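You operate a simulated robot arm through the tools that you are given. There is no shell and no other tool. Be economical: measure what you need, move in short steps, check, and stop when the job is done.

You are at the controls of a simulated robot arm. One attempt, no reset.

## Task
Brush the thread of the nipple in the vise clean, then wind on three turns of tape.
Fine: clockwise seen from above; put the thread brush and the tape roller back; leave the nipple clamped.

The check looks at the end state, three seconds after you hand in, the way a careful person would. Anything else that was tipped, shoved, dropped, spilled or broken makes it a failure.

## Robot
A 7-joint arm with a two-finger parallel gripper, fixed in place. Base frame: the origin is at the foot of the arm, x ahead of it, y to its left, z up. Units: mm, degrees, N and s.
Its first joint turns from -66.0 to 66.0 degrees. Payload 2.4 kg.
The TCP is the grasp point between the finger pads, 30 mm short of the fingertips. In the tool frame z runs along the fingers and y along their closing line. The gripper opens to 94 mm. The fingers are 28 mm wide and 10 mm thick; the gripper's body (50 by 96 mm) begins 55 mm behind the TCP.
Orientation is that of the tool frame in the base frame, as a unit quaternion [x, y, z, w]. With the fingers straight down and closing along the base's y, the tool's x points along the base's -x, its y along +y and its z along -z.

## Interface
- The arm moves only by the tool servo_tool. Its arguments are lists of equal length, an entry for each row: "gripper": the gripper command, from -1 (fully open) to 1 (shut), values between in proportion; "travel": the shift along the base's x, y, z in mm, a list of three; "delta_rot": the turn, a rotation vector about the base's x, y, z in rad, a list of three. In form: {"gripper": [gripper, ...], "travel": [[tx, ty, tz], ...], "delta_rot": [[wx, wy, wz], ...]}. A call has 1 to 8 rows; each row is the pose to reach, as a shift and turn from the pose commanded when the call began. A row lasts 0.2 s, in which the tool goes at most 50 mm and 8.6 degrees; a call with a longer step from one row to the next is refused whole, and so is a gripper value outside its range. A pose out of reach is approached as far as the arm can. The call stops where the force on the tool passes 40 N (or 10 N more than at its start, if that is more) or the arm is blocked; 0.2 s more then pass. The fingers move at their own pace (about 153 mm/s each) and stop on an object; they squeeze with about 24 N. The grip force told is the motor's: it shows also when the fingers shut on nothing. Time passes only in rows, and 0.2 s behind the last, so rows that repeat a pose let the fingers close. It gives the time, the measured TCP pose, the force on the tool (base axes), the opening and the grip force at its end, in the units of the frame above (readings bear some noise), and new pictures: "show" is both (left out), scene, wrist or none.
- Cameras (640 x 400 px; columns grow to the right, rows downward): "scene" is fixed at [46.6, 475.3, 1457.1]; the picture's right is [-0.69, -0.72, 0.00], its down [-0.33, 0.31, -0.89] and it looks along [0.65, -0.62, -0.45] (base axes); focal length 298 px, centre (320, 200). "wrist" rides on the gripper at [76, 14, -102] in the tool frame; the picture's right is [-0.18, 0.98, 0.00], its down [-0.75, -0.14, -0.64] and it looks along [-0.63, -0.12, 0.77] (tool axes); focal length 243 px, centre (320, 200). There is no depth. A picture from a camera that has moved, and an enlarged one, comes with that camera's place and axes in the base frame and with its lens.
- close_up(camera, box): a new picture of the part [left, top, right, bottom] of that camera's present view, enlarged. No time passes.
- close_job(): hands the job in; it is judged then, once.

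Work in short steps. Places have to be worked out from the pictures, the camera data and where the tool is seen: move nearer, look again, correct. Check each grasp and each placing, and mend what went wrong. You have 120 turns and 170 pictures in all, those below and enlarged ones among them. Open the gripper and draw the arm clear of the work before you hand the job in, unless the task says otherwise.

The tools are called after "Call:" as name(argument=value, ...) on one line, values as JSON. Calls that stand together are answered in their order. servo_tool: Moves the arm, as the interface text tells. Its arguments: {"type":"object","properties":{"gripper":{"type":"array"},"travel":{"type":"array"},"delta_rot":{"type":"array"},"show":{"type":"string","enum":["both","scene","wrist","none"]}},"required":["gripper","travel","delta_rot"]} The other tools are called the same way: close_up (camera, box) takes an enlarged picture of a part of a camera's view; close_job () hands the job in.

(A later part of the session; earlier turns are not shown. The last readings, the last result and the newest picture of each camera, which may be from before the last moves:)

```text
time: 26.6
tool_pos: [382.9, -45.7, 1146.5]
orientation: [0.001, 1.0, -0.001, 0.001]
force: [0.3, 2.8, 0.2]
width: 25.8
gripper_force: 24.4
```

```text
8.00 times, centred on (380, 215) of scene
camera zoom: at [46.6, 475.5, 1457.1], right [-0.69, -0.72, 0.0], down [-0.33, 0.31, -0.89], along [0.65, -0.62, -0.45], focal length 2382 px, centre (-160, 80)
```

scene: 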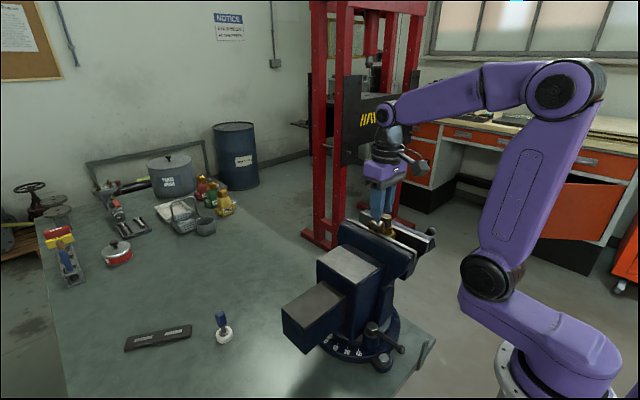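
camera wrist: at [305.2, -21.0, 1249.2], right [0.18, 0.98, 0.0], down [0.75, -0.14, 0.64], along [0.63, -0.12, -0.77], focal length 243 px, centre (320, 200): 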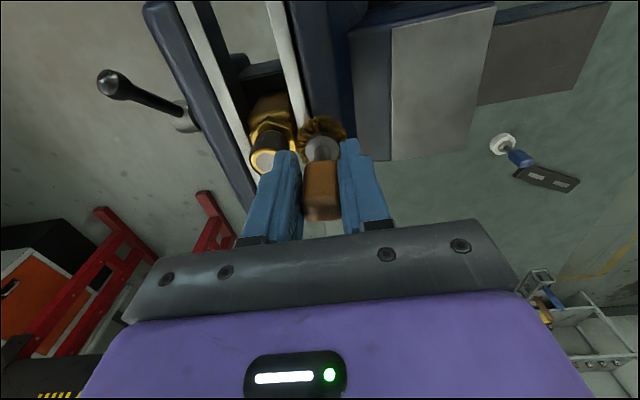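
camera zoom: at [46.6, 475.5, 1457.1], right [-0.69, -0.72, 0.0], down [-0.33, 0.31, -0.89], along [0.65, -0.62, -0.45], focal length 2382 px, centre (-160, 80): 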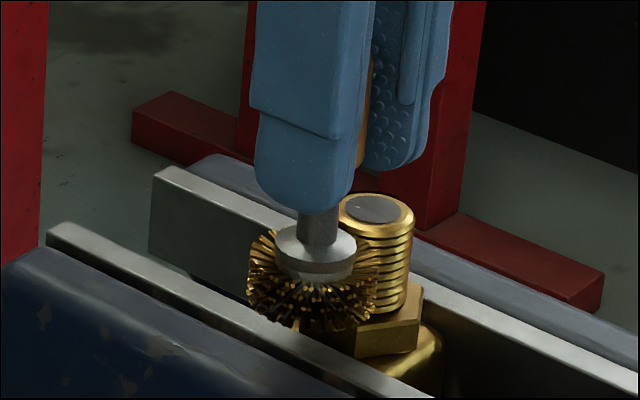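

The thread now shows clean brass. I complete the circle over north–east for full coverage.

Call:
servo_tool(gripper=[1, 1, 1, 1, 1, 1, 1, 1], travel=[[8.4, -1.2, 0], [15.8, -4.3, 0], [22, -9.1, 0], [26.8, -15.3, 0], [29.9, -22.7, 0], [30.9, -30.5, 0], [29.9, -38.3, 0], [26.8, -45.7, 0]], delta_rot=[[0, 0, 0], [0, 0, 0], [0, 0, 0], [0, 0, 0], [0, 0, 0], [0, 0, 0], [0, 0, 0], [0, 0, 0]], show="none")

Call:
close_up(camera="scene", box=[340, 190, 420, 240])

Call:
close_up(camera="wrist", box=[240, 50, 480, 200])

```text
time: 28.4
tool_pos: [410.4, -93.7, 1146.2]
orientation: [0.001, 1.0, 0.0, 0.001]
force: [5.0, -0.7, -0.8]
width: 25.5
gripper_force: 23.6
```

```text
8.00 times, centred on (380, 215) of scene
camera zoom: at [46.8, 475.3, 1457.1], right [-0.69, -0.72, 0.0], down [-0.33, 0.31, -0.89], along [0.65, -0.62, -0.45], focal length 2382 px, centre (-160, 80)
```

zoom: 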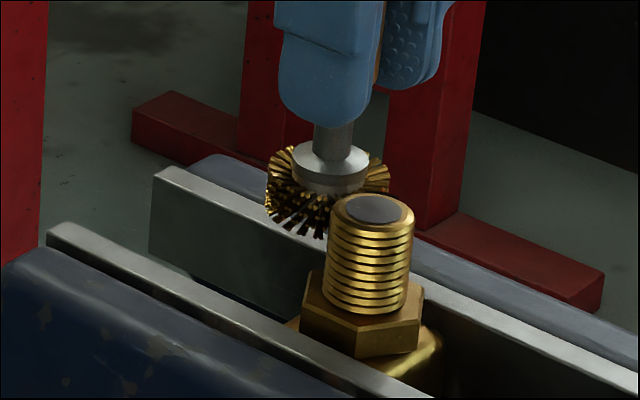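

```text
2.67 times, centred on (360, 125) of wrist
camera zoom: at [336.1, -79.1, 1249.9], right [0.19, 0.98, 0.0], down [0.75, -0.14, 0.64], along [0.63, -0.12, -0.77], focal length 647 px, centre (213, 400)
```

zoom: 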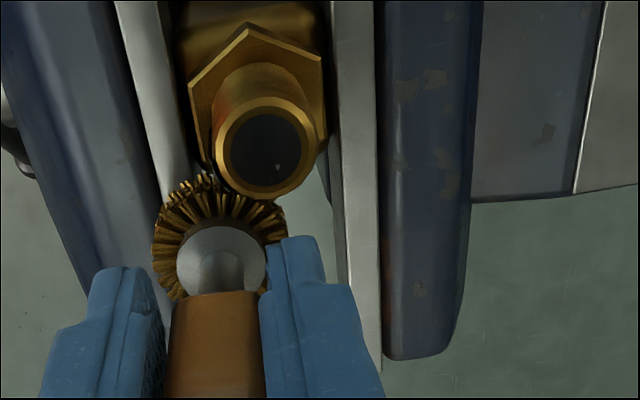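

Clean all round. I close the last arc to south, then back away and rise.

Call:
servo_tool(gripper=[1, 1, 1, 1, 1, 1, 1, 1], travel=[[-4.8, -6.2, 0], [-11, -11, 0], [-18.4, -14.1, 0], [-26.2, -15.1, 0], [-31.5, -14.6, 0], [-31.5, -24, 0], [-31.5, -26, 35], [-31.5, -26, 70]], delta_rot=[[0, 0, 0], [0, 0, 0], [0, 0, 0], [0, 0, 0], [0, 0, 0], [0, 0, 0], [0, 0, 0], [0, 0, 0]], show="both")

Call:
close_up(camera="wrist", box=[240, 50, 480, 200])

```text
time: 30.2
tool_pos: [382.2, -121.0, 1217.5]
orientation: [0.001, 1.0, 0.001, 0.0]
force: [-0.5, 0.1, -1.0]
width: 25.6
gripper_force: 24.2
camera wrist: at [307.1, -106.3, 1319.9], right [0.18, 0.98, 0.0], down [0.75, -0.14, 0.64], along [0.63, -0.12, -0.77], focal length 243 px, centre (320, 200)
```

scene: 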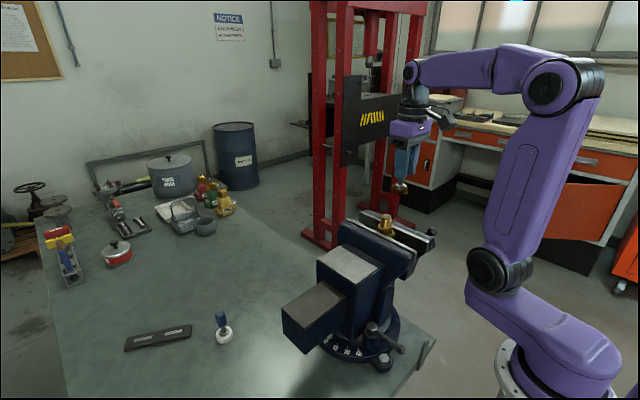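
wrist: 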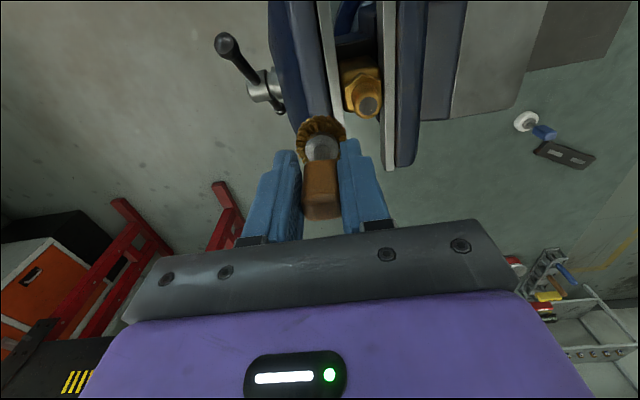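

```text
2.67 times, centred on (360, 125) of wrist
camera zoom: at [307.1, -106.3, 1319.9], right [0.18, 0.98, 0.0], down [0.75, -0.14, 0.64], along [0.63, -0.12, -0.77], focal length 647 px, centre (213, 400)
```

zoom: 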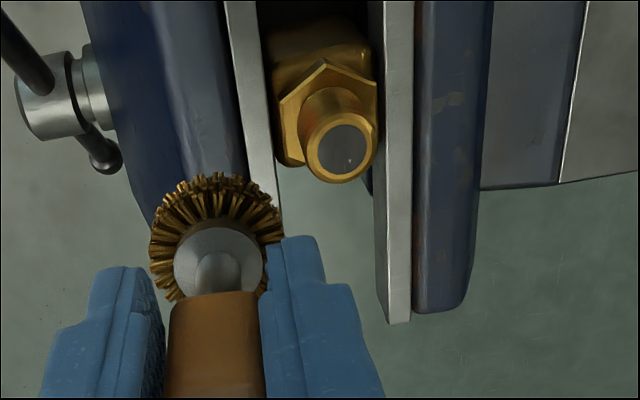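

Thread clean, nothing disturbed. I carry the brush back toward its place.

Call:
servo_tool(gripper=[1, 1, 1, 1, 1, 1, 1, 1], travel=[[26, 39, 0], [52, 78, 0], [78, 117, 0], [104, 156, 0], [130, 195, 0], [156, 234, -5], [182, 273, -15], [208, 311, -25]], delta_rot=[[0, 0, 0], [0, 0, 0], [0, 0, 0], [0, 0, 0], [0, 0, 0], [0, 0, 0], [0, 0, 0], [0, 0, 0]], show="none")

```text
time: 32.0
tool_pos: [589.2, 192.3, 1191.1]
orientation: [0.0, 1.0, -0.001, -0.001]
force: [0.5, -0.2, -1.1]
width: 25.9
gripper_force: 24.2
```

I lower to about 20 mm above the placing height and look.

Call:
servo_tool(gripper=[1, 1, 1, 1, 1, 1, 1, 1], travel=[[1, -1, -45], [1, -1, -90], [1, -1, -135], [1, -1, -180], [1, -1, -225], [1, -1, -265], [1, -1, -295], [1, -1, -300]], delta_rot=[[0, 0, 0], [0, 0, 0], [0, 0, 0], [0, 0, 0], [0, 0, 0], [0, 0, 0], [0, 0, 0], [0, 0, 0]])

Call:
close_up(camera="scene", box=[200, 250, 312, 320])

Call:
close_up(camera="wrist", box=[240, 40, 400, 140])

```text
time: 33.8
tool_pos: [586.9, 189.6, 891.4]
orientation: [0.0, 1.0, -0.001, 0.0]
force: [-0.4, -0.2, -1.0]
width: 25.6
gripper_force: 24.0
camera wrist: at [511.3, 204.4, 995.8], right [0.18, 0.98, 0.0], down [0.75, -0.14, 0.64], along [0.63, -0.12, -0.77], focal length 243 px, centre (320, 200)
```

scene: 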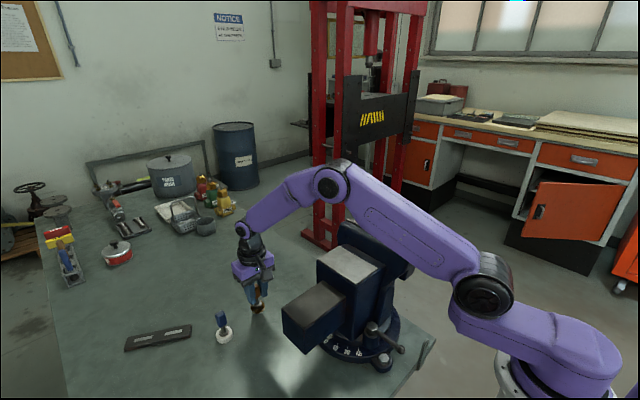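
wrist: 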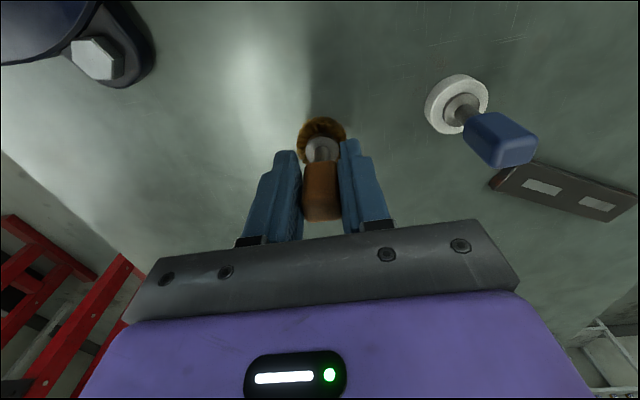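

```text
5.71 times, centred on (256, 285) of scene
camera zoom: at [46.6, 475.4, 1457.1], right [-0.69, -0.72, 0.0], down [-0.33, 0.31, -0.89], along [0.65, -0.62, -0.45], focal length 1701 px, centre (686, -286)
```

zoom: 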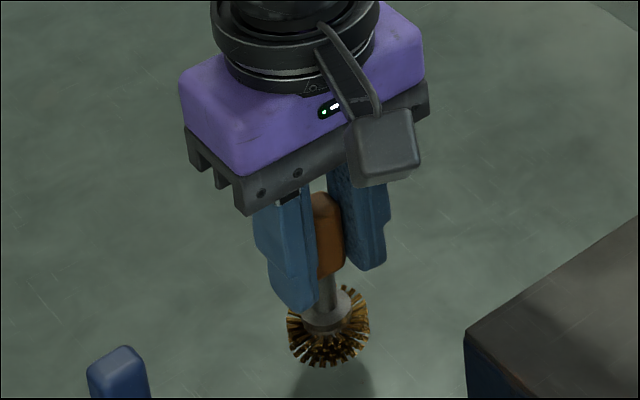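

```text
4.00 times, centred on (320, 90) of wrist
camera zoom: at [511.3, 204.4, 995.8], right [0.18, 0.98, 0.0], down [0.75, -0.14, 0.64], along [0.63, -0.12, -0.77], focal length 970 px, centre (320, 640)
```

zoom: 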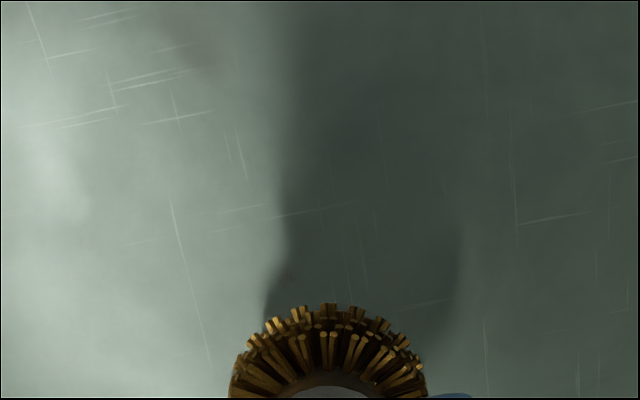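

x reads 587, so I add +4 and lower to about 1–2 mm above contact, then feel down gently.

Call:
servo_tool(gripper=[1, 1, 1, 1], travel=[[4, 0, -8], [4, 0, -15], [4, 0, -17], [4, 0, -17]], delta_rot=[[0, 0, 0], [0, 0, 0], [0, 0, 0], [0, 0, 0]], show="none")

```text
time: 34.8
tool_pos: [590.7, 192.0, 874.3]
orientation: [0.0, 1.0, 0.0, 0.0]
force: [-0.1, -0.2, -0.4]
width: 25.4
gripper_force: 24.3
```

Call:
servo_tool(gripper=[1, 1, 1, 1], travel=[[0, -1, -0.7], [0, -1, -1.4], [0, -1, -1.4], [0, -1, -1.4]], delta_rot=[[0, 0, 0], [0, 0, 0], [0, 0, 0], [0, 0, 0]], show="none")

Call:
close_up(camera="scene", box=[200, 250, 312, 320])

```text
time: 35.8
tool_pos: [592.1, 190.9, 872.3]
orientation: [0.0, 1.0, 0.0, 0.001]
force: [0.2, -0.7, -1.2]
width: 25.5
gripper_force: 23.9
```

```text
5.71 times, centred on (256, 285) of scene
camera zoom: at [46.6, 475.4, 1457.1], right [-0.69, -0.72, 0.0], down [-0.33, 0.31, -0.89], along [0.65, -0.62, -0.45], focal length 1701 px, centre (686, -286)
```

zoom: 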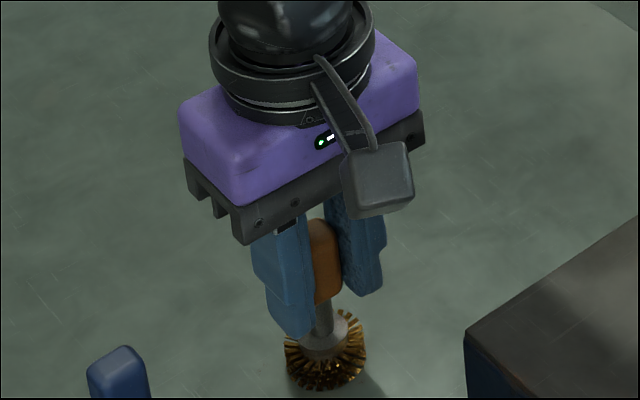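

The view matches the original; still no upward force. I lower in 0.6 mm steps until the bench is felt.

Call:
servo_tool(gripper=[1, 1, 1, 1], travel=[[0, 0, -0.6], [0, 0, -1.2], [0, 0, -1.2], [0, 0, -1.2]], delta_rot=[[0, 0, 0], [0, 0, 0], [0, 0, 0], [0, 0, 0]], show="none")

```text
time: 36.8
tool_pos: [590.7, 191.7, 871.3]
orientation: [0.0, 1.0, 0.0, 0.001]
force: [-2.4, -1.0, 16.5]
width: 25.6
gripper_force: 23.5
```

Bench felt (16 N). I ease up 0.8 mm and open.

Call:
servo_tool(gripper=[1, 1, 0.4, 0, -0.5, -1, -1], travel=[[0, 0, 0.8], [0, 0, 0.8], [0, 0, 0.8], [0, 0, 0.8], [0, 0, 0.8], [0, 0, 0.8], [0, 0, 0.8]], delta_rot=[[0, 0, 0], [0, 0, 0], [0, 0, 0], [0, 0, 0], [0, 0, 0], [0, 0, 0], [0, 0, 0]], show="none")

Call:
close_up(camera="scene", box=[200, 250, 312, 320])

Call:
close_up(camera="wrist", box=[200, 40, 440, 190])

```text
time: 38.4
tool_pos: [591.3, 190.6, 871.8]
orientation: [0.0, 1.0, -0.001, 0.0]
force: [0.3, 0.6, -0.1]
width: 94.1
gripper_force: 0.1
```

```text
5.71 times, centred on (256, 285) of scene
camera zoom: at [46.6, 475.3, 1457.1], right [-0.69, -0.72, 0.0], down [-0.33, 0.31, -0.89], along [0.65, -0.62, -0.45], focal length 1701 px, centre (686, -286)
```

zoom: 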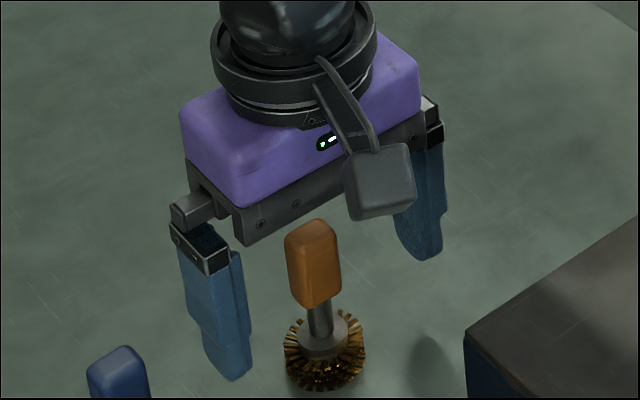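

```text
2.67 times, centred on (320, 115) of wrist
camera zoom: at [516.4, 204.2, 975.1], right [0.18, 0.98, 0.0], down [0.75, -0.14, 0.64], along [0.63, -0.12, -0.77], focal length 647 px, centre (320, 427)
```

zoom: 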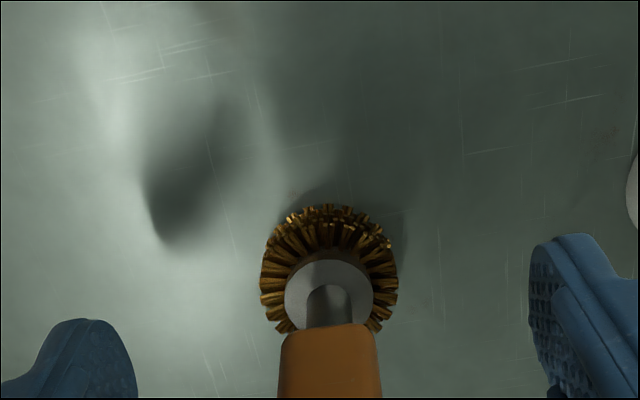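

Brush stands upright within about 3 mm of its original spot. I rise and move over the roller.

Call:
servo_tool(gripper=[-1, -1, -1, -1, -1, -1], travel=[[0, 0, 40], [0, 0, 90], [0, 30, 110], [0, 60, 110], [0, 90, 110], [0, 98, 110]], delta_rot=[[0, 0, 0], [0, 0, 0], [0, 0, 0], [0, 0, 0], [0, 0, 0], [0, 0, 0]])

Call:
close_up(camera="wrist", box=[220, 50, 420, 175])

Call:
close_up(camera="scene", box=[160, 270, 288, 350])

```text
time: 39.8
tool_pos: [590.2, 288.0, 984.6]
orientation: [0.0, 1.0, 0.0, 0.0]
force: [0.0, -0.6, 0.4]
width: 94.0
gripper_force: 0.1
camera wrist: at [514.9, 302.0, 1087.5], right [0.18, 0.98, 0.0], down [0.75, -0.14, 0.64], along [0.63, -0.12, -0.77], focal length 243 px, centre (320, 200)
```

scene: 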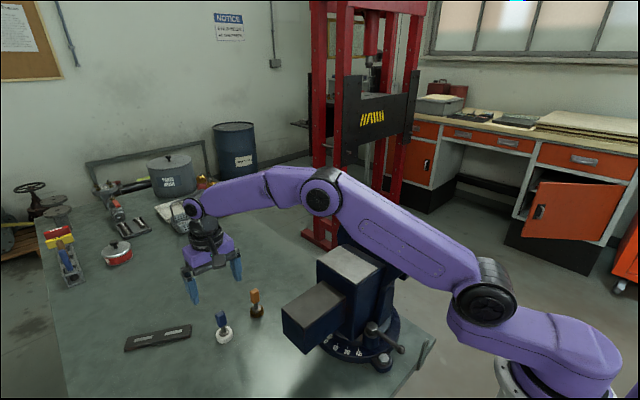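
wrist: 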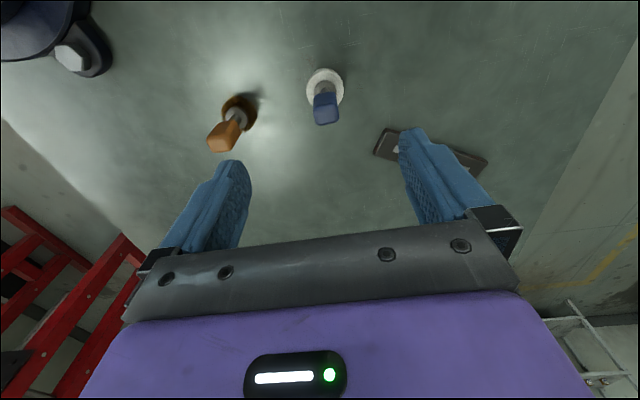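

```text
3.20 times, centred on (320, 112) of wrist
camera zoom: at [514.9, 302.0, 1087.5], right [0.18, 0.98, 0.0], down [0.75, -0.14, 0.64], along [0.63, -0.12, -0.77], focal length 776 px, centre (320, 480)
```

zoom: 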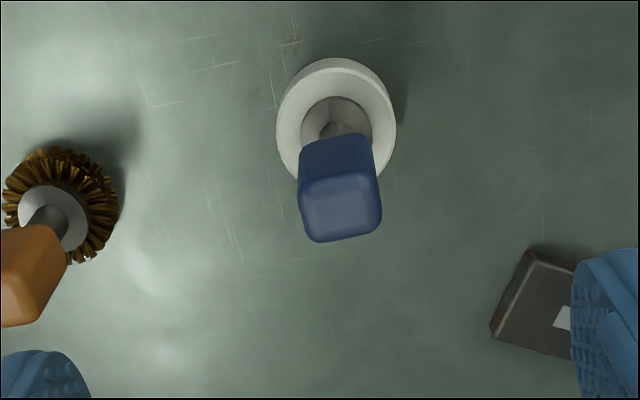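

```text
5.00 times, centred on (224, 310) of scene
camera zoom: at [46.6, 475.4, 1457.1], right [-0.69, -0.72, 0.0], down [-0.33, 0.31, -0.89], along [0.65, -0.62, -0.45], focal length 1488 px, centre (800, -350)
```

zoom: 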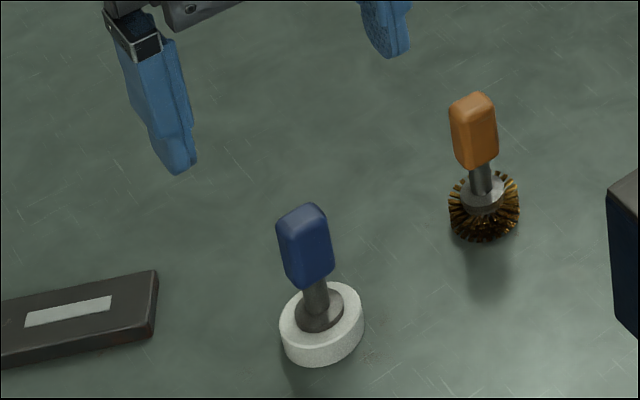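

The roller handle is also axis-aligned, centred near (590,292.5), same height as the brush. I lower over it.

Call:
servo_tool(gripper=[-1, -1, -1, -1, -1], travel=[[0, 4.5, -35], [0, 4.5, -70], [0, 4.5, -95], [0, 4.5, -112], [0, 4.5, -112]], delta_rot=[[0, 0, 0], [0, 0, 0], [0, 0, 0], [0, 0, 0], [0, 0, 0]], show="none")

Call:
close_up(camera="scene", box=[160, 270, 288, 350])

Call:
close_up(camera="wrist", box=[200, 80, 440, 230])

```text
time: 41.0
tool_pos: [591.7, 293.6, 871.3]
orientation: [0.0, 1.0, 0.0, 0.0]
force: [-0.1, 0.4, 0.3]
width: 94.0
gripper_force: 0.1
```

```text
5.00 times, centred on (224, 310) of scene
camera zoom: at [46.6, 475.3, 1457.1], right [-0.69, -0.72, 0.0], down [-0.33, 0.31, -0.89], along [0.65, -0.62, -0.45], focal length 1488 px, centre (800, -350)
```

zoom: 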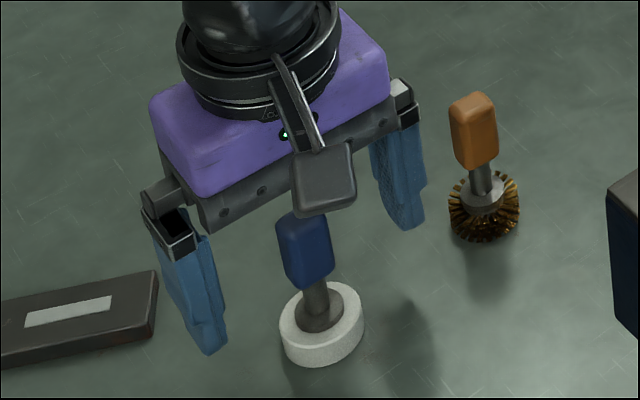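

```text
2.67 times, centred on (320, 155) of wrist
camera zoom: at [516.6, 307.5, 974.5], right [0.18, 0.98, 0.0], down [0.75, -0.14, 0.64], along [0.63, -0.12, -0.77], focal length 647 px, centre (320, 320)
```

zoom: 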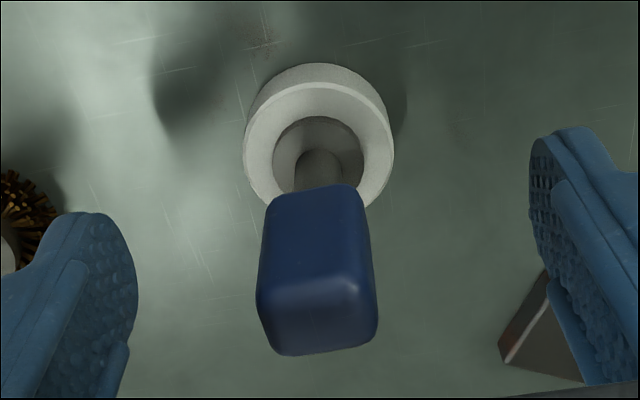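

Centred. Closing on the roller handle.

Call:
servo_tool(gripper=[-0.5, 0, 0.5, 1, 1, 1], travel=[[-1, 0, 1], [-1, 0, 1], [-1, 0, 1], [-1, 0, 1], [-1, 0, 1], [-1, 0, 1]], delta_rot=[[0, 0, 0], [0, 0, 0], [0, 0, 0], [0, 0, 0], [0, 0, 0], [0, 0, 0]], show="none")

Call:
close_up(camera="scene", box=[160, 270, 288, 350])

Call:
close_up(camera="wrist", box=[200, 80, 440, 230])

```text
time: 42.4
tool_pos: [590.4, 291.8, 872.1]
orientation: [0.0, 1.0, 0.0, 0.0]
force: [1.3, -0.6, 0.3]
width: 22.9
gripper_force: 23.7
```

```text
5.00 times, centred on (224, 310) of scene
camera zoom: at [46.6, 475.3, 1457.1], right [-0.69, -0.72, 0.0], down [-0.33, 0.31, -0.89], along [0.65, -0.62, -0.45], focal length 1488 px, centre (800, -350)
```

zoom: 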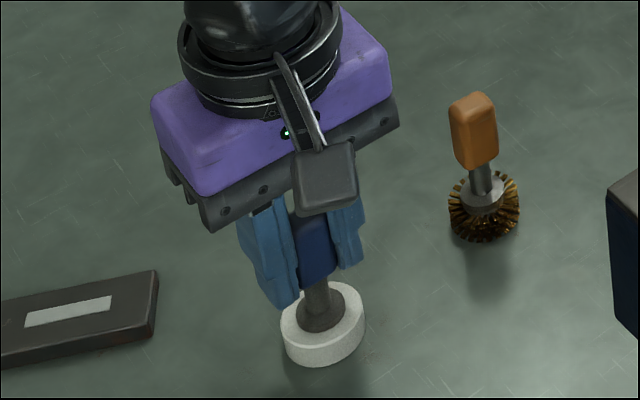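

```text
2.67 times, centred on (320, 155) of wrist
camera zoom: at [515.7, 307.1, 975.6], right [0.18, 0.98, 0.0], down [0.75, -0.14, 0.64], along [0.63, -0.12, -0.77], focal length 647 px, centre (320, 320)
```

zoom: 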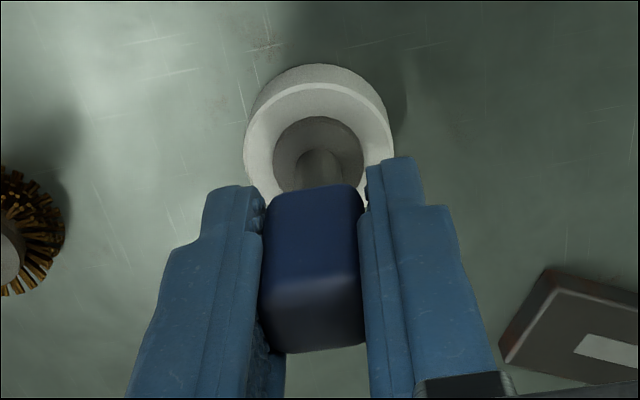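

Grasped (width 22.9; return pose about (590.4,291.8,872.3)). I lift, drawing inward at height.

Call:
servo_tool(gripper=[1, 1, 1, 1, 1, 1, 1, 1], travel=[[0, 0, 10], [0, 0, 50], [0, 0, 96], [0, 0, 142], [0, 0, 188], [-10, -15, 232], [-25, -35, 272], [-40, -60, 310]], delta_rot=[[0, 0, 0], [0, 0, 0], [0, 0, 0], [0, 0, 0], [0, 0, 0], [0, 0, 0], [0, 0, 0], [0, 0, 0]], show="scene")

```text
time: 44.2
tool_pos: [552.4, 231.2, 1179.2]
orientation: [0.001, 1.0, 0.0, 0.001]
force: [-0.5, 0.5, -0.9]
width: 22.7
gripper_force: 24.2
```

scene: 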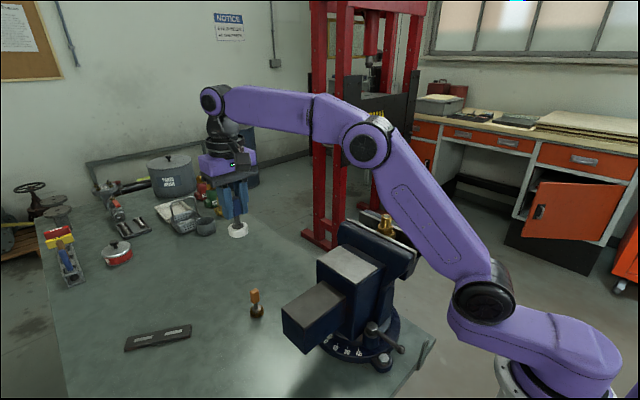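

Now to the north side of the nipple at z≈1200.

Call:
servo_tool(gripper=[1, 1, 1, 1, 1, 1, 1, 1], travel=[[-20, -30, 20], [-44, -65, 25], [-68, -100, 25], [-92, -135, 25], [-116, -170, 25], [-140, -205, 25], [-160, -235, 25], [-168, -246, 25]], delta_rot=[[0, 0, 0], [0, 0, 0], [0, 0, 0], [0, 0, 0], [0, 0, 0], [0, 0, 0], [0, 0, 0], [0, 0, 0]], show="none")

Call:
close_up(camera="scene", box=[330, 170, 442, 240])

Call:
close_up(camera="wrist", box=[180, 50, 420, 200])

```text
time: 46.0
tool_pos: [383.4, -13.7, 1204.1]
orientation: [0.0, 1.0, 0.001, 0.0]
force: [0.3, -0.7, -1.8]
width: 21.9
gripper_force: 24.1
```

```text
5.71 times, centred on (386, 205) of scene
camera zoom: at [46.6, 475.3, 1457.1], right [-0.69, -0.72, 0.0], down [-0.33, 0.31, -0.89], along [0.65, -0.62, -0.45], focal length 1701 px, centre (-57, 171)
```

zoom: 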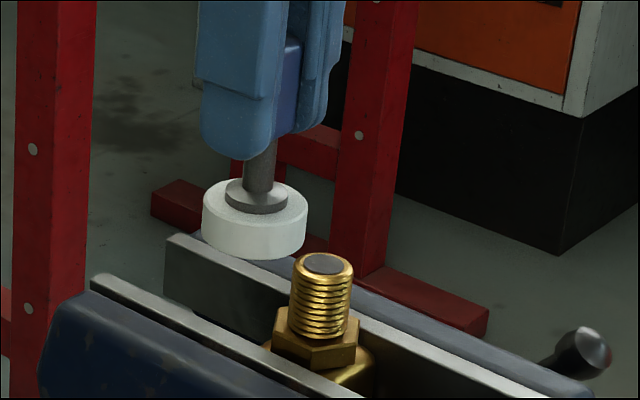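

```text
2.67 times, centred on (300, 125) of wrist
camera zoom: at [308.8, 1.3, 1308.4], right [0.18, 0.98, 0.0], down [0.75, -0.14, 0.64], along [0.63, -0.12, -0.77], focal length 647 px, centre (373, 400)
```

zoom: 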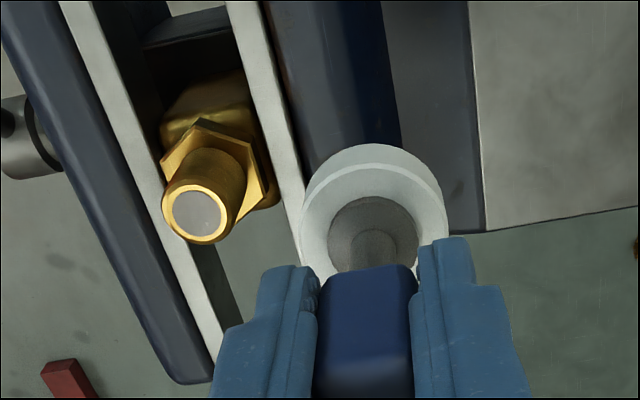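

The roller disc (R≈20, ~17 mm thick) hangs ~60 mm below the TCP and almost directly under it, so its orbit centre is about (388.5,-77). I lower to thread height north of the nipple.

Call:
servo_tool(gripper=[1, 1, 1, 1], travel=[[5, 0, -25], [5, -8, -50], [5, -18, -58], [5, -22, -58]], delta_rot=[[0, 0, 0], [0, 0, 0], [0, 0, 0], [0, 0, 0]], show="none")

Call:
close_up(camera="scene", box=[340, 190, 420, 240])

Call:
close_up(camera="wrist", box=[200, 70, 360, 170])

```text
time: 47.0
tool_pos: [388.4, -32.8, 1147.7]
orientation: [0.001, 1.0, -0.001, 0.0]
force: [0.8, -0.6, -0.9]
width: 22.0
gripper_force: 24.0
```

```text
8.00 times, centred on (380, 215) of scene
camera zoom: at [46.6, 475.3, 1457.1], right [-0.69, -0.72, 0.0], down [-0.33, 0.31, -0.89], along [0.65, -0.62, -0.45], focal length 2382 px, centre (-160, 80)
```

zoom: 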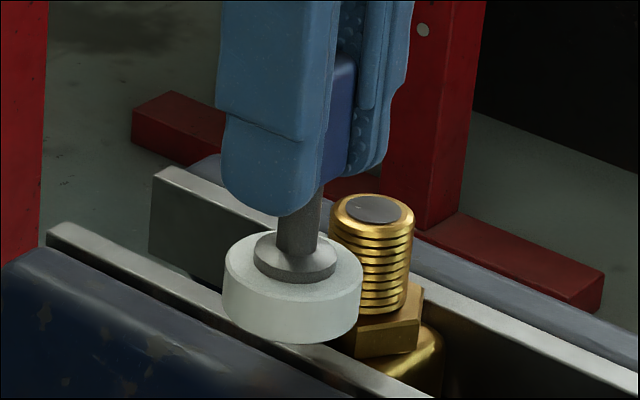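

```text
4.00 times, centred on (280, 120) of wrist
camera zoom: at [312.8, -19.6, 1251.9], right [0.18, 0.98, 0.0], down [0.75, -0.14, 0.64], along [0.63, -0.12, -0.77], focal length 970 px, centre (480, 520)
```

zoom: 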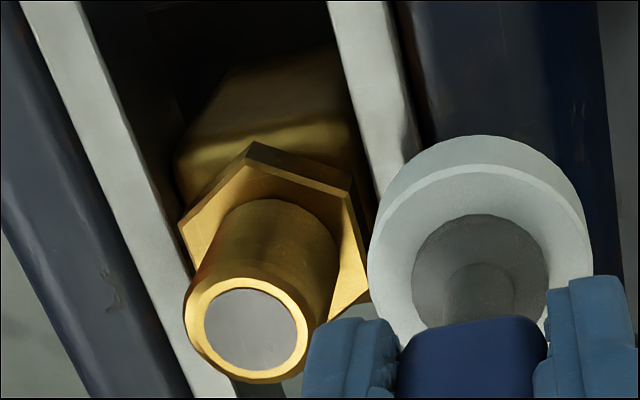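

Height is good. I edge in -y toward contact (expected near y≈-44).

Call:
servo_tool(gripper=[1, 1, 1, 1, 1, 1], travel=[[0, -4, -1], [0, -7, -1], [0, -8.5, -1], [0, -9.5, -1], [0, -9.5, -1], [0, -9.5, -1]], delta_rot=[[0, 0, 0], [0, 0, 0], [0, 0, 0], [0, 0, 0], [0, 0, 0], [0, 0, 0]], show="none")

Call:
close_up(camera="wrist", box=[200, 70, 360, 170])

```text
time: 48.4
tool_pos: [387.7, -44.2, 1145.6]
orientation: [0.0, 1.0, 0.0, 0.0]
force: [0.1, 1.0, -0.5]
width: 22.6
gripper_force: 23.4
```

```text
4.00 times, centred on (280, 120) of wrist
camera zoom: at [312.2, -29.5, 1250.3], right [0.18, 0.98, 0.0], down [0.75, -0.14, 0.64], along [0.63, -0.12, -0.77], focal length 970 px, centre (480, 520)
```

zoom: 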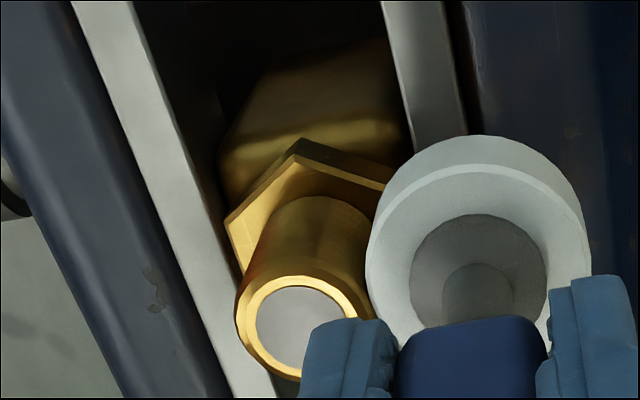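

Call:
servo_tool(gripper=[1, 1, 1], travel=[[0, -1.2, 0], [0, -1.2, 0], [0, -1.2, 0]], delta_rot=[[0, 0, 0], [0, 0, 0], [0, 0, 0]], show="none")

```text
time: 49.2
tool_pos: [387.4, -44.7, 1146.3]
orientation: [-0.001, 1.0, 0.0, 0.0]
force: [0.6, 2.2, -1.0]
width: 22.5
gripper_force: 24.1
```

Light contact at north. I start winding clockwise: north to east at about 0.9 mm interference, then check.

Call:
servo_tool(gripper=[1, 1, 1, 1, 1, 1], travel=[[8.2, -1.9, 0], [15.9, -5.1, 0], [22.5, -10.1, 0], [27.5, -16.7, 0], [30.7, -24.4, 0], [31.8, -32.6, 0]], delta_rot=[[0, 0, 0], [0, 0, 0], [0, 0, 0], [0, 0, 0], [0, 0, 0], [0, 0, 0]], show="none")

Call:
close_up(camera="scene", box=[340, 190, 420, 240])

Call:
close_up(camera="wrist", box=[240, 50, 400, 150])

```text
time: 50.6
tool_pos: [422.0, -78.7, 1146.0]
orientation: [0.0, 1.0, -0.001, 0.003]
force: [13.9, 6.5, 0.7]
width: 22.7
gripper_force: 24.2
```

```text
8.00 times, centred on (380, 215) of scene
camera zoom: at [47.1, 475.6, 1457.0], right [-0.69, -0.72, 0.0], down [-0.33, 0.31, -0.89], along [0.65, -0.62, -0.45], focal length 2382 px, centre (-160, 80)
```

zoom: 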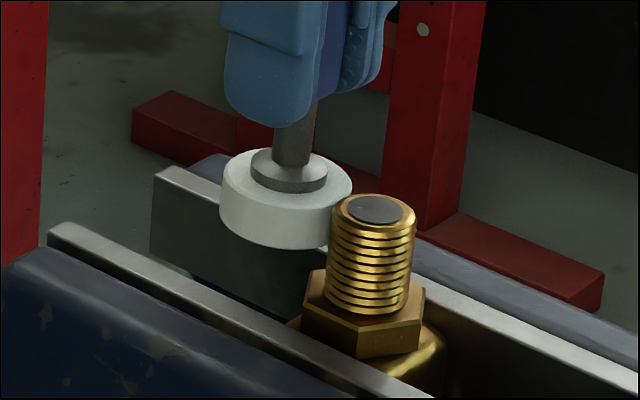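

```text
4.00 times, centred on (320, 100) of wrist
camera zoom: at [346.1, -64.0, 1250.4], right [0.18, 0.98, 0.0], down [0.75, -0.14, 0.65], along [0.63, -0.12, -0.76], focal length 970 px, centre (320, 600)
```

zoom: 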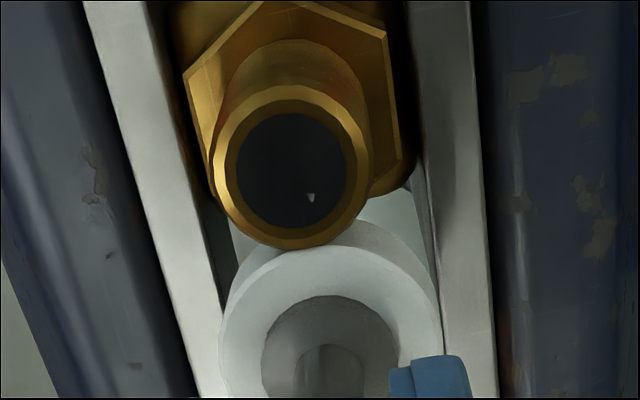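

Force 14 N on +x: the centre is about 1.7 mm further in +x. I correct and continue east to south.

Call:
servo_tool(gripper=[1, 1, 1, 1, 1, 1], travel=[[0.9, -8.3, 0], [-2.3, -16, 0], [-7.4, -22.7, 0], [-14.1, -27.8, 0], [-21.8, -31, 0], [-30.1, -32.1, 0]], delta_rot=[[0, 0, 0], [0, 0, 0], [0, 0, 0], [0, 0, 0], [0, 0, 0], [0, 0, 0]], show="none")

Call:
close_up(camera="scene", box=[340, 190, 420, 240])

Call:
close_up(camera="wrist", box=[260, 60, 420, 160])

```text
time: 52.0
tool_pos: [390.5, -111.3, 1147.6]
orientation: [0.0, 1.0, 0.0, -0.001]
force: [2.6, -4.9, -0.9]
width: 22.5
gripper_force: 24.4
```

```text
8.00 times, centred on (380, 215) of scene
camera zoom: at [46.7, 475.2, 1457.2], right [-0.69, -0.72, 0.0], down [-0.33, 0.31, -0.89], along [0.65, -0.62, -0.45], focal length 2382 px, centre (-160, 80)
```

zoom: 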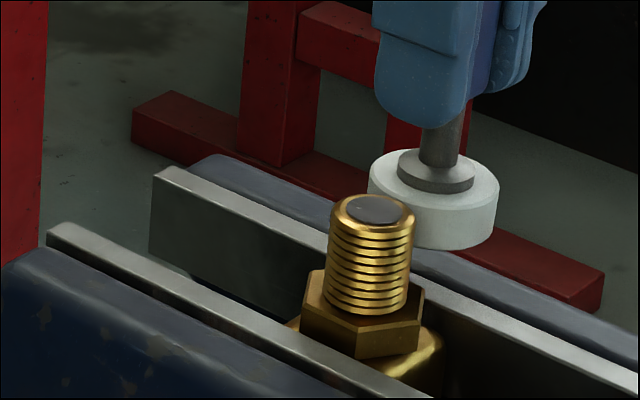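

```text
4.00 times, centred on (340, 110) of wrist
camera zoom: at [314.6, -97.5, 1250.7], right [0.18, 0.98, 0.0], down [0.75, -0.14, 0.64], along [0.63, -0.12, -0.77], focal length 970 px, centre (240, 560)
```

zoom: 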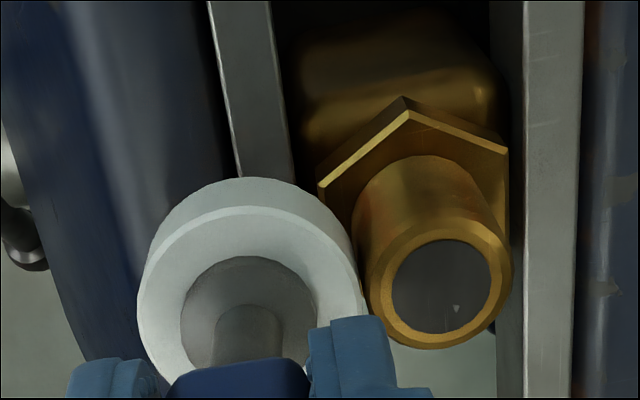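

Good contact (5 N). Continue south to west.

Call:
servo_tool(gripper=[1, 1, 1, 1, 1, 1], travel=[[-8.3, 1.1, 0], [-16, 4.3, 0], [-22.7, 9.4, 0], [-27.8, 16.1, 0], [-31, 23.8, 0], [-32.1, 32.1, 0]], delta_rot=[[0, 0, 0], [0, 0, 0], [0, 0, 0], [0, 0, 0], [0, 0, 0], [0, 0, 0]], show="none")

Call:
close_up(camera="scene", box=[340, 190, 420, 240])

```text
time: 53.4
tool_pos: [356.4, -78.8, 1145.7]
orientation: [0.0, 1.0, -0.001, -0.001]
force: [-2.2, -0.7, -0.2]
width: 22.5
gripper_force: 23.7
```

```text
8.00 times, centred on (380, 215) of scene
camera zoom: at [46.6, 475.3, 1457.1], right [-0.69, -0.72, 0.0], down [-0.33, 0.31, -0.89], along [0.65, -0.62, -0.45], focal length 2382 px, centre (-160, 80)
```

zoom: 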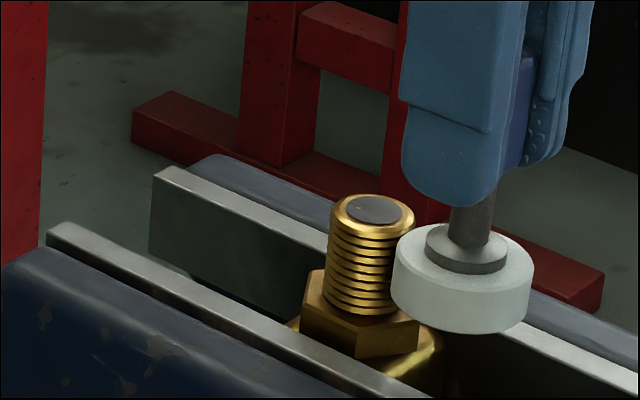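

Light contact west. Continue west to north, with a touch more pressure.

Call:
servo_tool(gripper=[1, 1, 1, 1, 1, 1], travel=[[1.2, 8.3, 0], [4.4, 16, 0], [9.5, 22.6, 0], [16.1, 27.7, 0], [23.8, 30.9, 0], [32.1, 32, 0]], delta_rot=[[0, 0, 0], [0, 0, 0], [0, 0, 0], [0, 0, 0], [0, 0, 0], [0, 0, 0]], show="none")

Call:
close_up(camera="scene", box=[340, 190, 420, 240])

Call:
close_up(camera="wrist", box=[200, 70, 360, 170])

```text
time: 54.8
tool_pos: [389.6, -47.4, 1148.5]
orientation: [0.0, 1.0, 0.001, 0.0]
force: [-4.3, 7.4, -1.6]
width: 22.2
gripper_force: 23.8
```

```text
8.00 times, centred on (380, 215) of scene
camera zoom: at [46.5, 475.6, 1457.0], right [-0.69, -0.72, 0.0], down [-0.33, 0.31, -0.89], along [0.65, -0.62, -0.45], focal length 2382 px, centre (-160, 80)
```

zoom: 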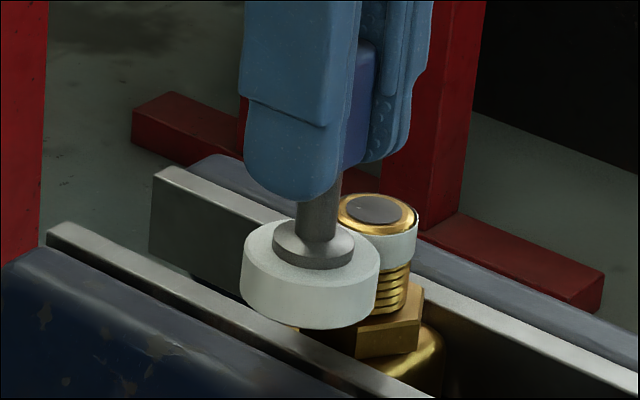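

```text
4.00 times, centred on (280, 120) of wrist
camera zoom: at [314.1, -32.0, 1251.5], right [0.18, 0.98, 0.0], down [0.75, -0.14, 0.64], along [0.63, -0.12, -0.77], focal length 970 px, centre (480, 520)
```

zoom: 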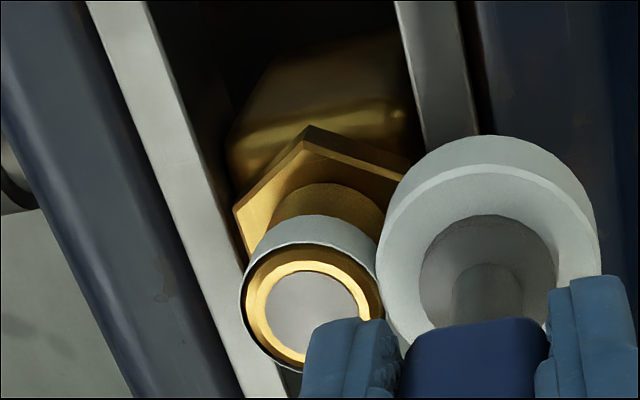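

One turn of tape now shows on the upper thread. Second turn: continue clockwise, sinking 3 mm gradually to centre better on the thread.

Call:
servo_tool(gripper=[1, 1, 1, 1, 1, 1, 1, 1], travel=[[8.3, -1.1, -0.5], [16, -4.3, -1], [22.6, -9.4, -1.5], [27.7, -16, -2], [30.9, -23.7, -2.5], [32, -32, -3], [30.9, -40.3, -3], [27.7, -48, -3]], delta_rot=[[0, 0, 0], [0, 0, 0], [0, 0, 0], [0, 0, 0], [0, 0, 0], [0, 0, 0], [0, 0, 0], [0, 0, 0]], show="none")

Call:
close_up(camera="scene", box=[340, 190, 420, 240])

```text
time: 56.6
tool_pos: [417.9, -96.1, 1145.2]
orientation: [0.0, 1.0, -0.001, -0.001]
force: [4.1, -0.7, -1.8]
width: 22.1
gripper_force: 24.1
```

```text
8.00 times, centred on (380, 215) of scene
camera zoom: at [46.8, 475.3, 1457.1], right [-0.69, -0.72, 0.0], down [-0.33, 0.31, -0.89], along [0.65, -0.62, -0.45], focal length 2382 px, centre (-160, 80)
```

zoom: 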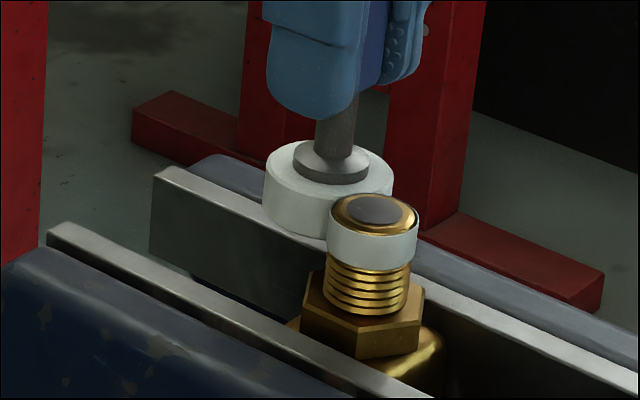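

Good contact. Continue the second turn.

Call:
servo_tool(gripper=[1, 1, 1, 1, 1, 1, 1, 1], travel=[[-5.1, -6.6, 0], [-11.7, -11.7, 0], [-19.4, -14.9, 0], [-27.7, -16, 0], [-36, -14.9, 0], [-43.6, -11.6, 0], [-50.1, -6.5, 0], [-55.1, 0, 0]], delta_rot=[[0, 0, 0], [0, 0, 0], [0, 0, 0], [0, 0, 0], [0, 0, 0], [0, 0, 0], [0, 0, 0], [0, 0, 0]], show="none")

```text
time: 58.4
tool_pos: [361.4, -93.5, 1143.7]
orientation: [0.0, 1.0, 0.001, -0.002]
force: [-6.8, -6.4, -1.6]
width: 22.4
gripper_force: 23.8
```

Contact 9 N; continue to north, finishing turn two.

Call:
servo_tool(gripper=[1, 1, 1, 1, 1, 1, 1, 1], travel=[[-3.5, 7.7, 0], [-4.6, 16, 0], [-3.5, 24.3, 0], [-0.3, 32, 0], [4.8, 38.6, 0], [11.4, 43.7, 0], [19.1, 46.9, 0], [27.4, 48, 0]], delta_rot=[[0, 0, 0], [0, 0, 0], [0, 0, 0], [0, 0, 0], [0, 0, 0], [0, 0, 0], [0, 0, 0], [0, 0, 0]], show="none")

Call:
close_up(camera="scene", box=[340, 190, 420, 240])

Call:
close_up(camera="wrist", box=[200, 70, 360, 170])

```text
time: 60.2
tool_pos: [390.1, -45.8, 1144.0]
orientation: [-0.001, 1.0, 0.001, 0.0]
force: [-4.4, 6.9, -1.5]
width: 22.6
gripper_force: 24.2
```

```text
8.00 times, centred on (380, 215) of scene
camera zoom: at [46.5, 475.6, 1457.1], right [-0.69, -0.72, 0.0], down [-0.33, 0.31, -0.89], along [0.65, -0.62, -0.45], focal length 2382 px, centre (-160, 80)
```

zoom: 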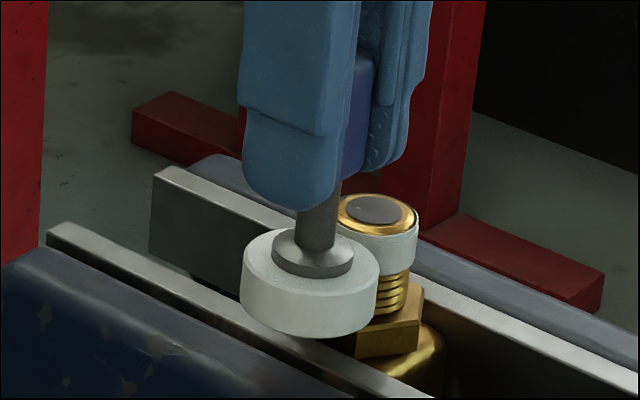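

```text
4.00 times, centred on (280, 120) of wrist
camera zoom: at [314.1, -31.6, 1248.5], right [0.18, 0.98, 0.0], down [0.75, -0.14, 0.64], along [0.63, -0.12, -0.77], focal length 970 px, centre (480, 520)
```

zoom: 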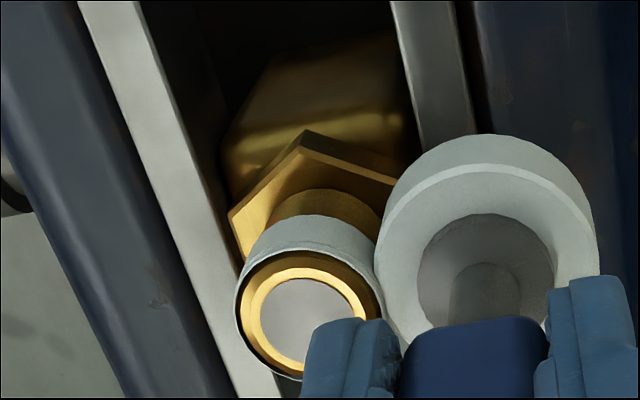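

Tape texture shows a second layer. Third turn, first part.

Call:
servo_tool(gripper=[1, 1, 1, 1, 1, 1, 1, 1], travel=[[8.3, -1.1, 0], [16, -4.3, 0], [22.6, -9.4, 0], [27.7, -16, 0], [30.9, -23.7, 0], [32, -32, 0], [30.9, -40.3, 0], [27.7, -48, 0]], delta_rot=[[0, 0, 0], [0, 0, 0], [0, 0, 0], [0, 0, 0], [0, 0, 0], [0, 0, 0], [0, 0, 0], [0, 0, 0]], show="none")

```text
time: 62.0
tool_pos: [415.5, -98.4, 1142.6]
orientation: [0.0, 1.0, -0.001, 0.0]
force: [8.7, -6.1, -0.2]
width: 22.3
gripper_force: 24.4
```

Firm contact. Second part of turn three.

Call:
servo_tool(gripper=[1, 1, 1, 1, 1, 1, 1, 1], travel=[[-5, -6.8, 0], [-11.6, -12, 0], [-19.4, -15.2, 0], [-27.7, -16.3, 0], [-36, -15.2, 0], [-43.6, -11.8, 0], [-50.2, -6.6, 0], [-55.2, 0, 0]], delta_rot=[[0, 0, 0], [0, 0, 0], [0, 0, 0], [0, 0, 0], [0, 0, 0], [0, 0, 0], [0, 0, 0], [0, 0, 0]], show="none")

Call:
close_up(camera="scene", box=[340, 190, 420, 240])

```text
time: 63.8
tool_pos: [360.2, -95.3, 1144.2]
orientation: [0.0, 1.0, 0.0, 0.0]
force: [0.1, -0.2, -0.6]
width: 22.3
gripper_force: 24.2
```

```text
8.00 times, centred on (380, 215) of scene
camera zoom: at [46.6, 475.3, 1457.1], right [-0.69, -0.72, 0.0], down [-0.33, 0.31, -0.89], along [0.65, -0.62, -0.45], focal length 2382 px, centre (-160, 80)
```

zoom: 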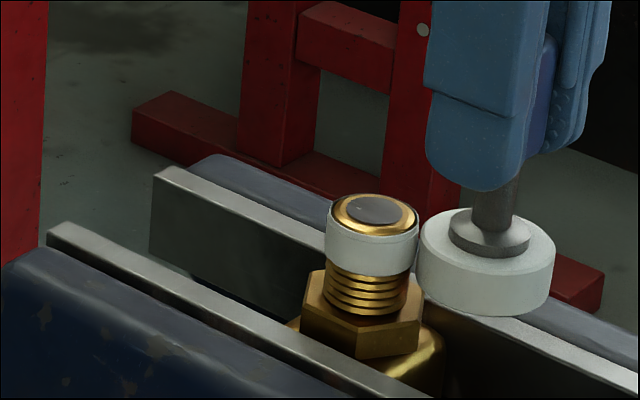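

Contact was lost somewhere on the south arc (position drifted outward ~1.5 mm). I retreat outward, go back off-contact to about -65°, and will resume from there.

Call:
servo_tool(gripper=[1, 1, 1, 1, 1, 1, 1, 1], travel=[[-4.8, -3.2, 0], [6.6, -15.6, 0], [22.2, -22.1, 0], [35.8, -22.1, 0], [45.5, -19, 0], [43.8, -15.4, 0], [43.4, -14.5, 0], [43.4, -14.5, 0]], delta_rot=[[0, 0, 0], [0, 0, 0], [0, 0, 0], [0, 0, 0], [0, 0, 0], [0, 0, 0], [0, 0, 0], [0, 0, 0]], show="none")

Call:
close_up(camera="wrist", box=[260, 60, 420, 160])

```text
time: 65.6
tool_pos: [404.0, -108.0, 1143.9]
orientation: [0.0, 1.0, 0.0, 0.0]
force: [-0.4, -0.2, -1.0]
width: 22.1
gripper_force: 23.8
```

```text
4.00 times, centred on (340, 110) of wrist
camera zoom: at [329.9, -94.2, 1248.0], right [0.18, 0.98, 0.0], down [0.75, -0.14, 0.64], along [0.63, -0.12, -0.77], focal length 970 px, centre (240, 560)
```

zoom: 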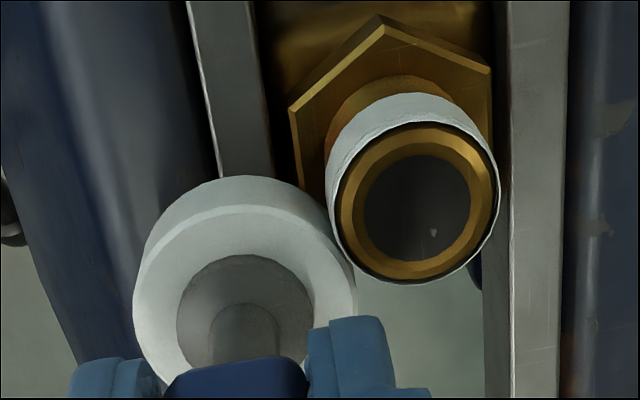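

Just short of contact; I close inward along the radius.

Call:
servo_tool(gripper=[1, 1, 1, 1], travel=[[-0.4, 0.9, 0], [-0.7, 1.6, 0], [-0.7, 1.6, 0], [-0.7, 1.6, 0]], delta_rot=[[0, 0, 0], [0, 0, 0], [0, 0, 0], [0, 0, 0]], show="none")

```text
time: 66.6
tool_pos: [405.0, -107.9, 1143.7]
orientation: [0.0, 1.0, 0.0, 0.001]
force: [0.6, 0.9, -0.5]
width: 22.2
gripper_force: 23.9
```

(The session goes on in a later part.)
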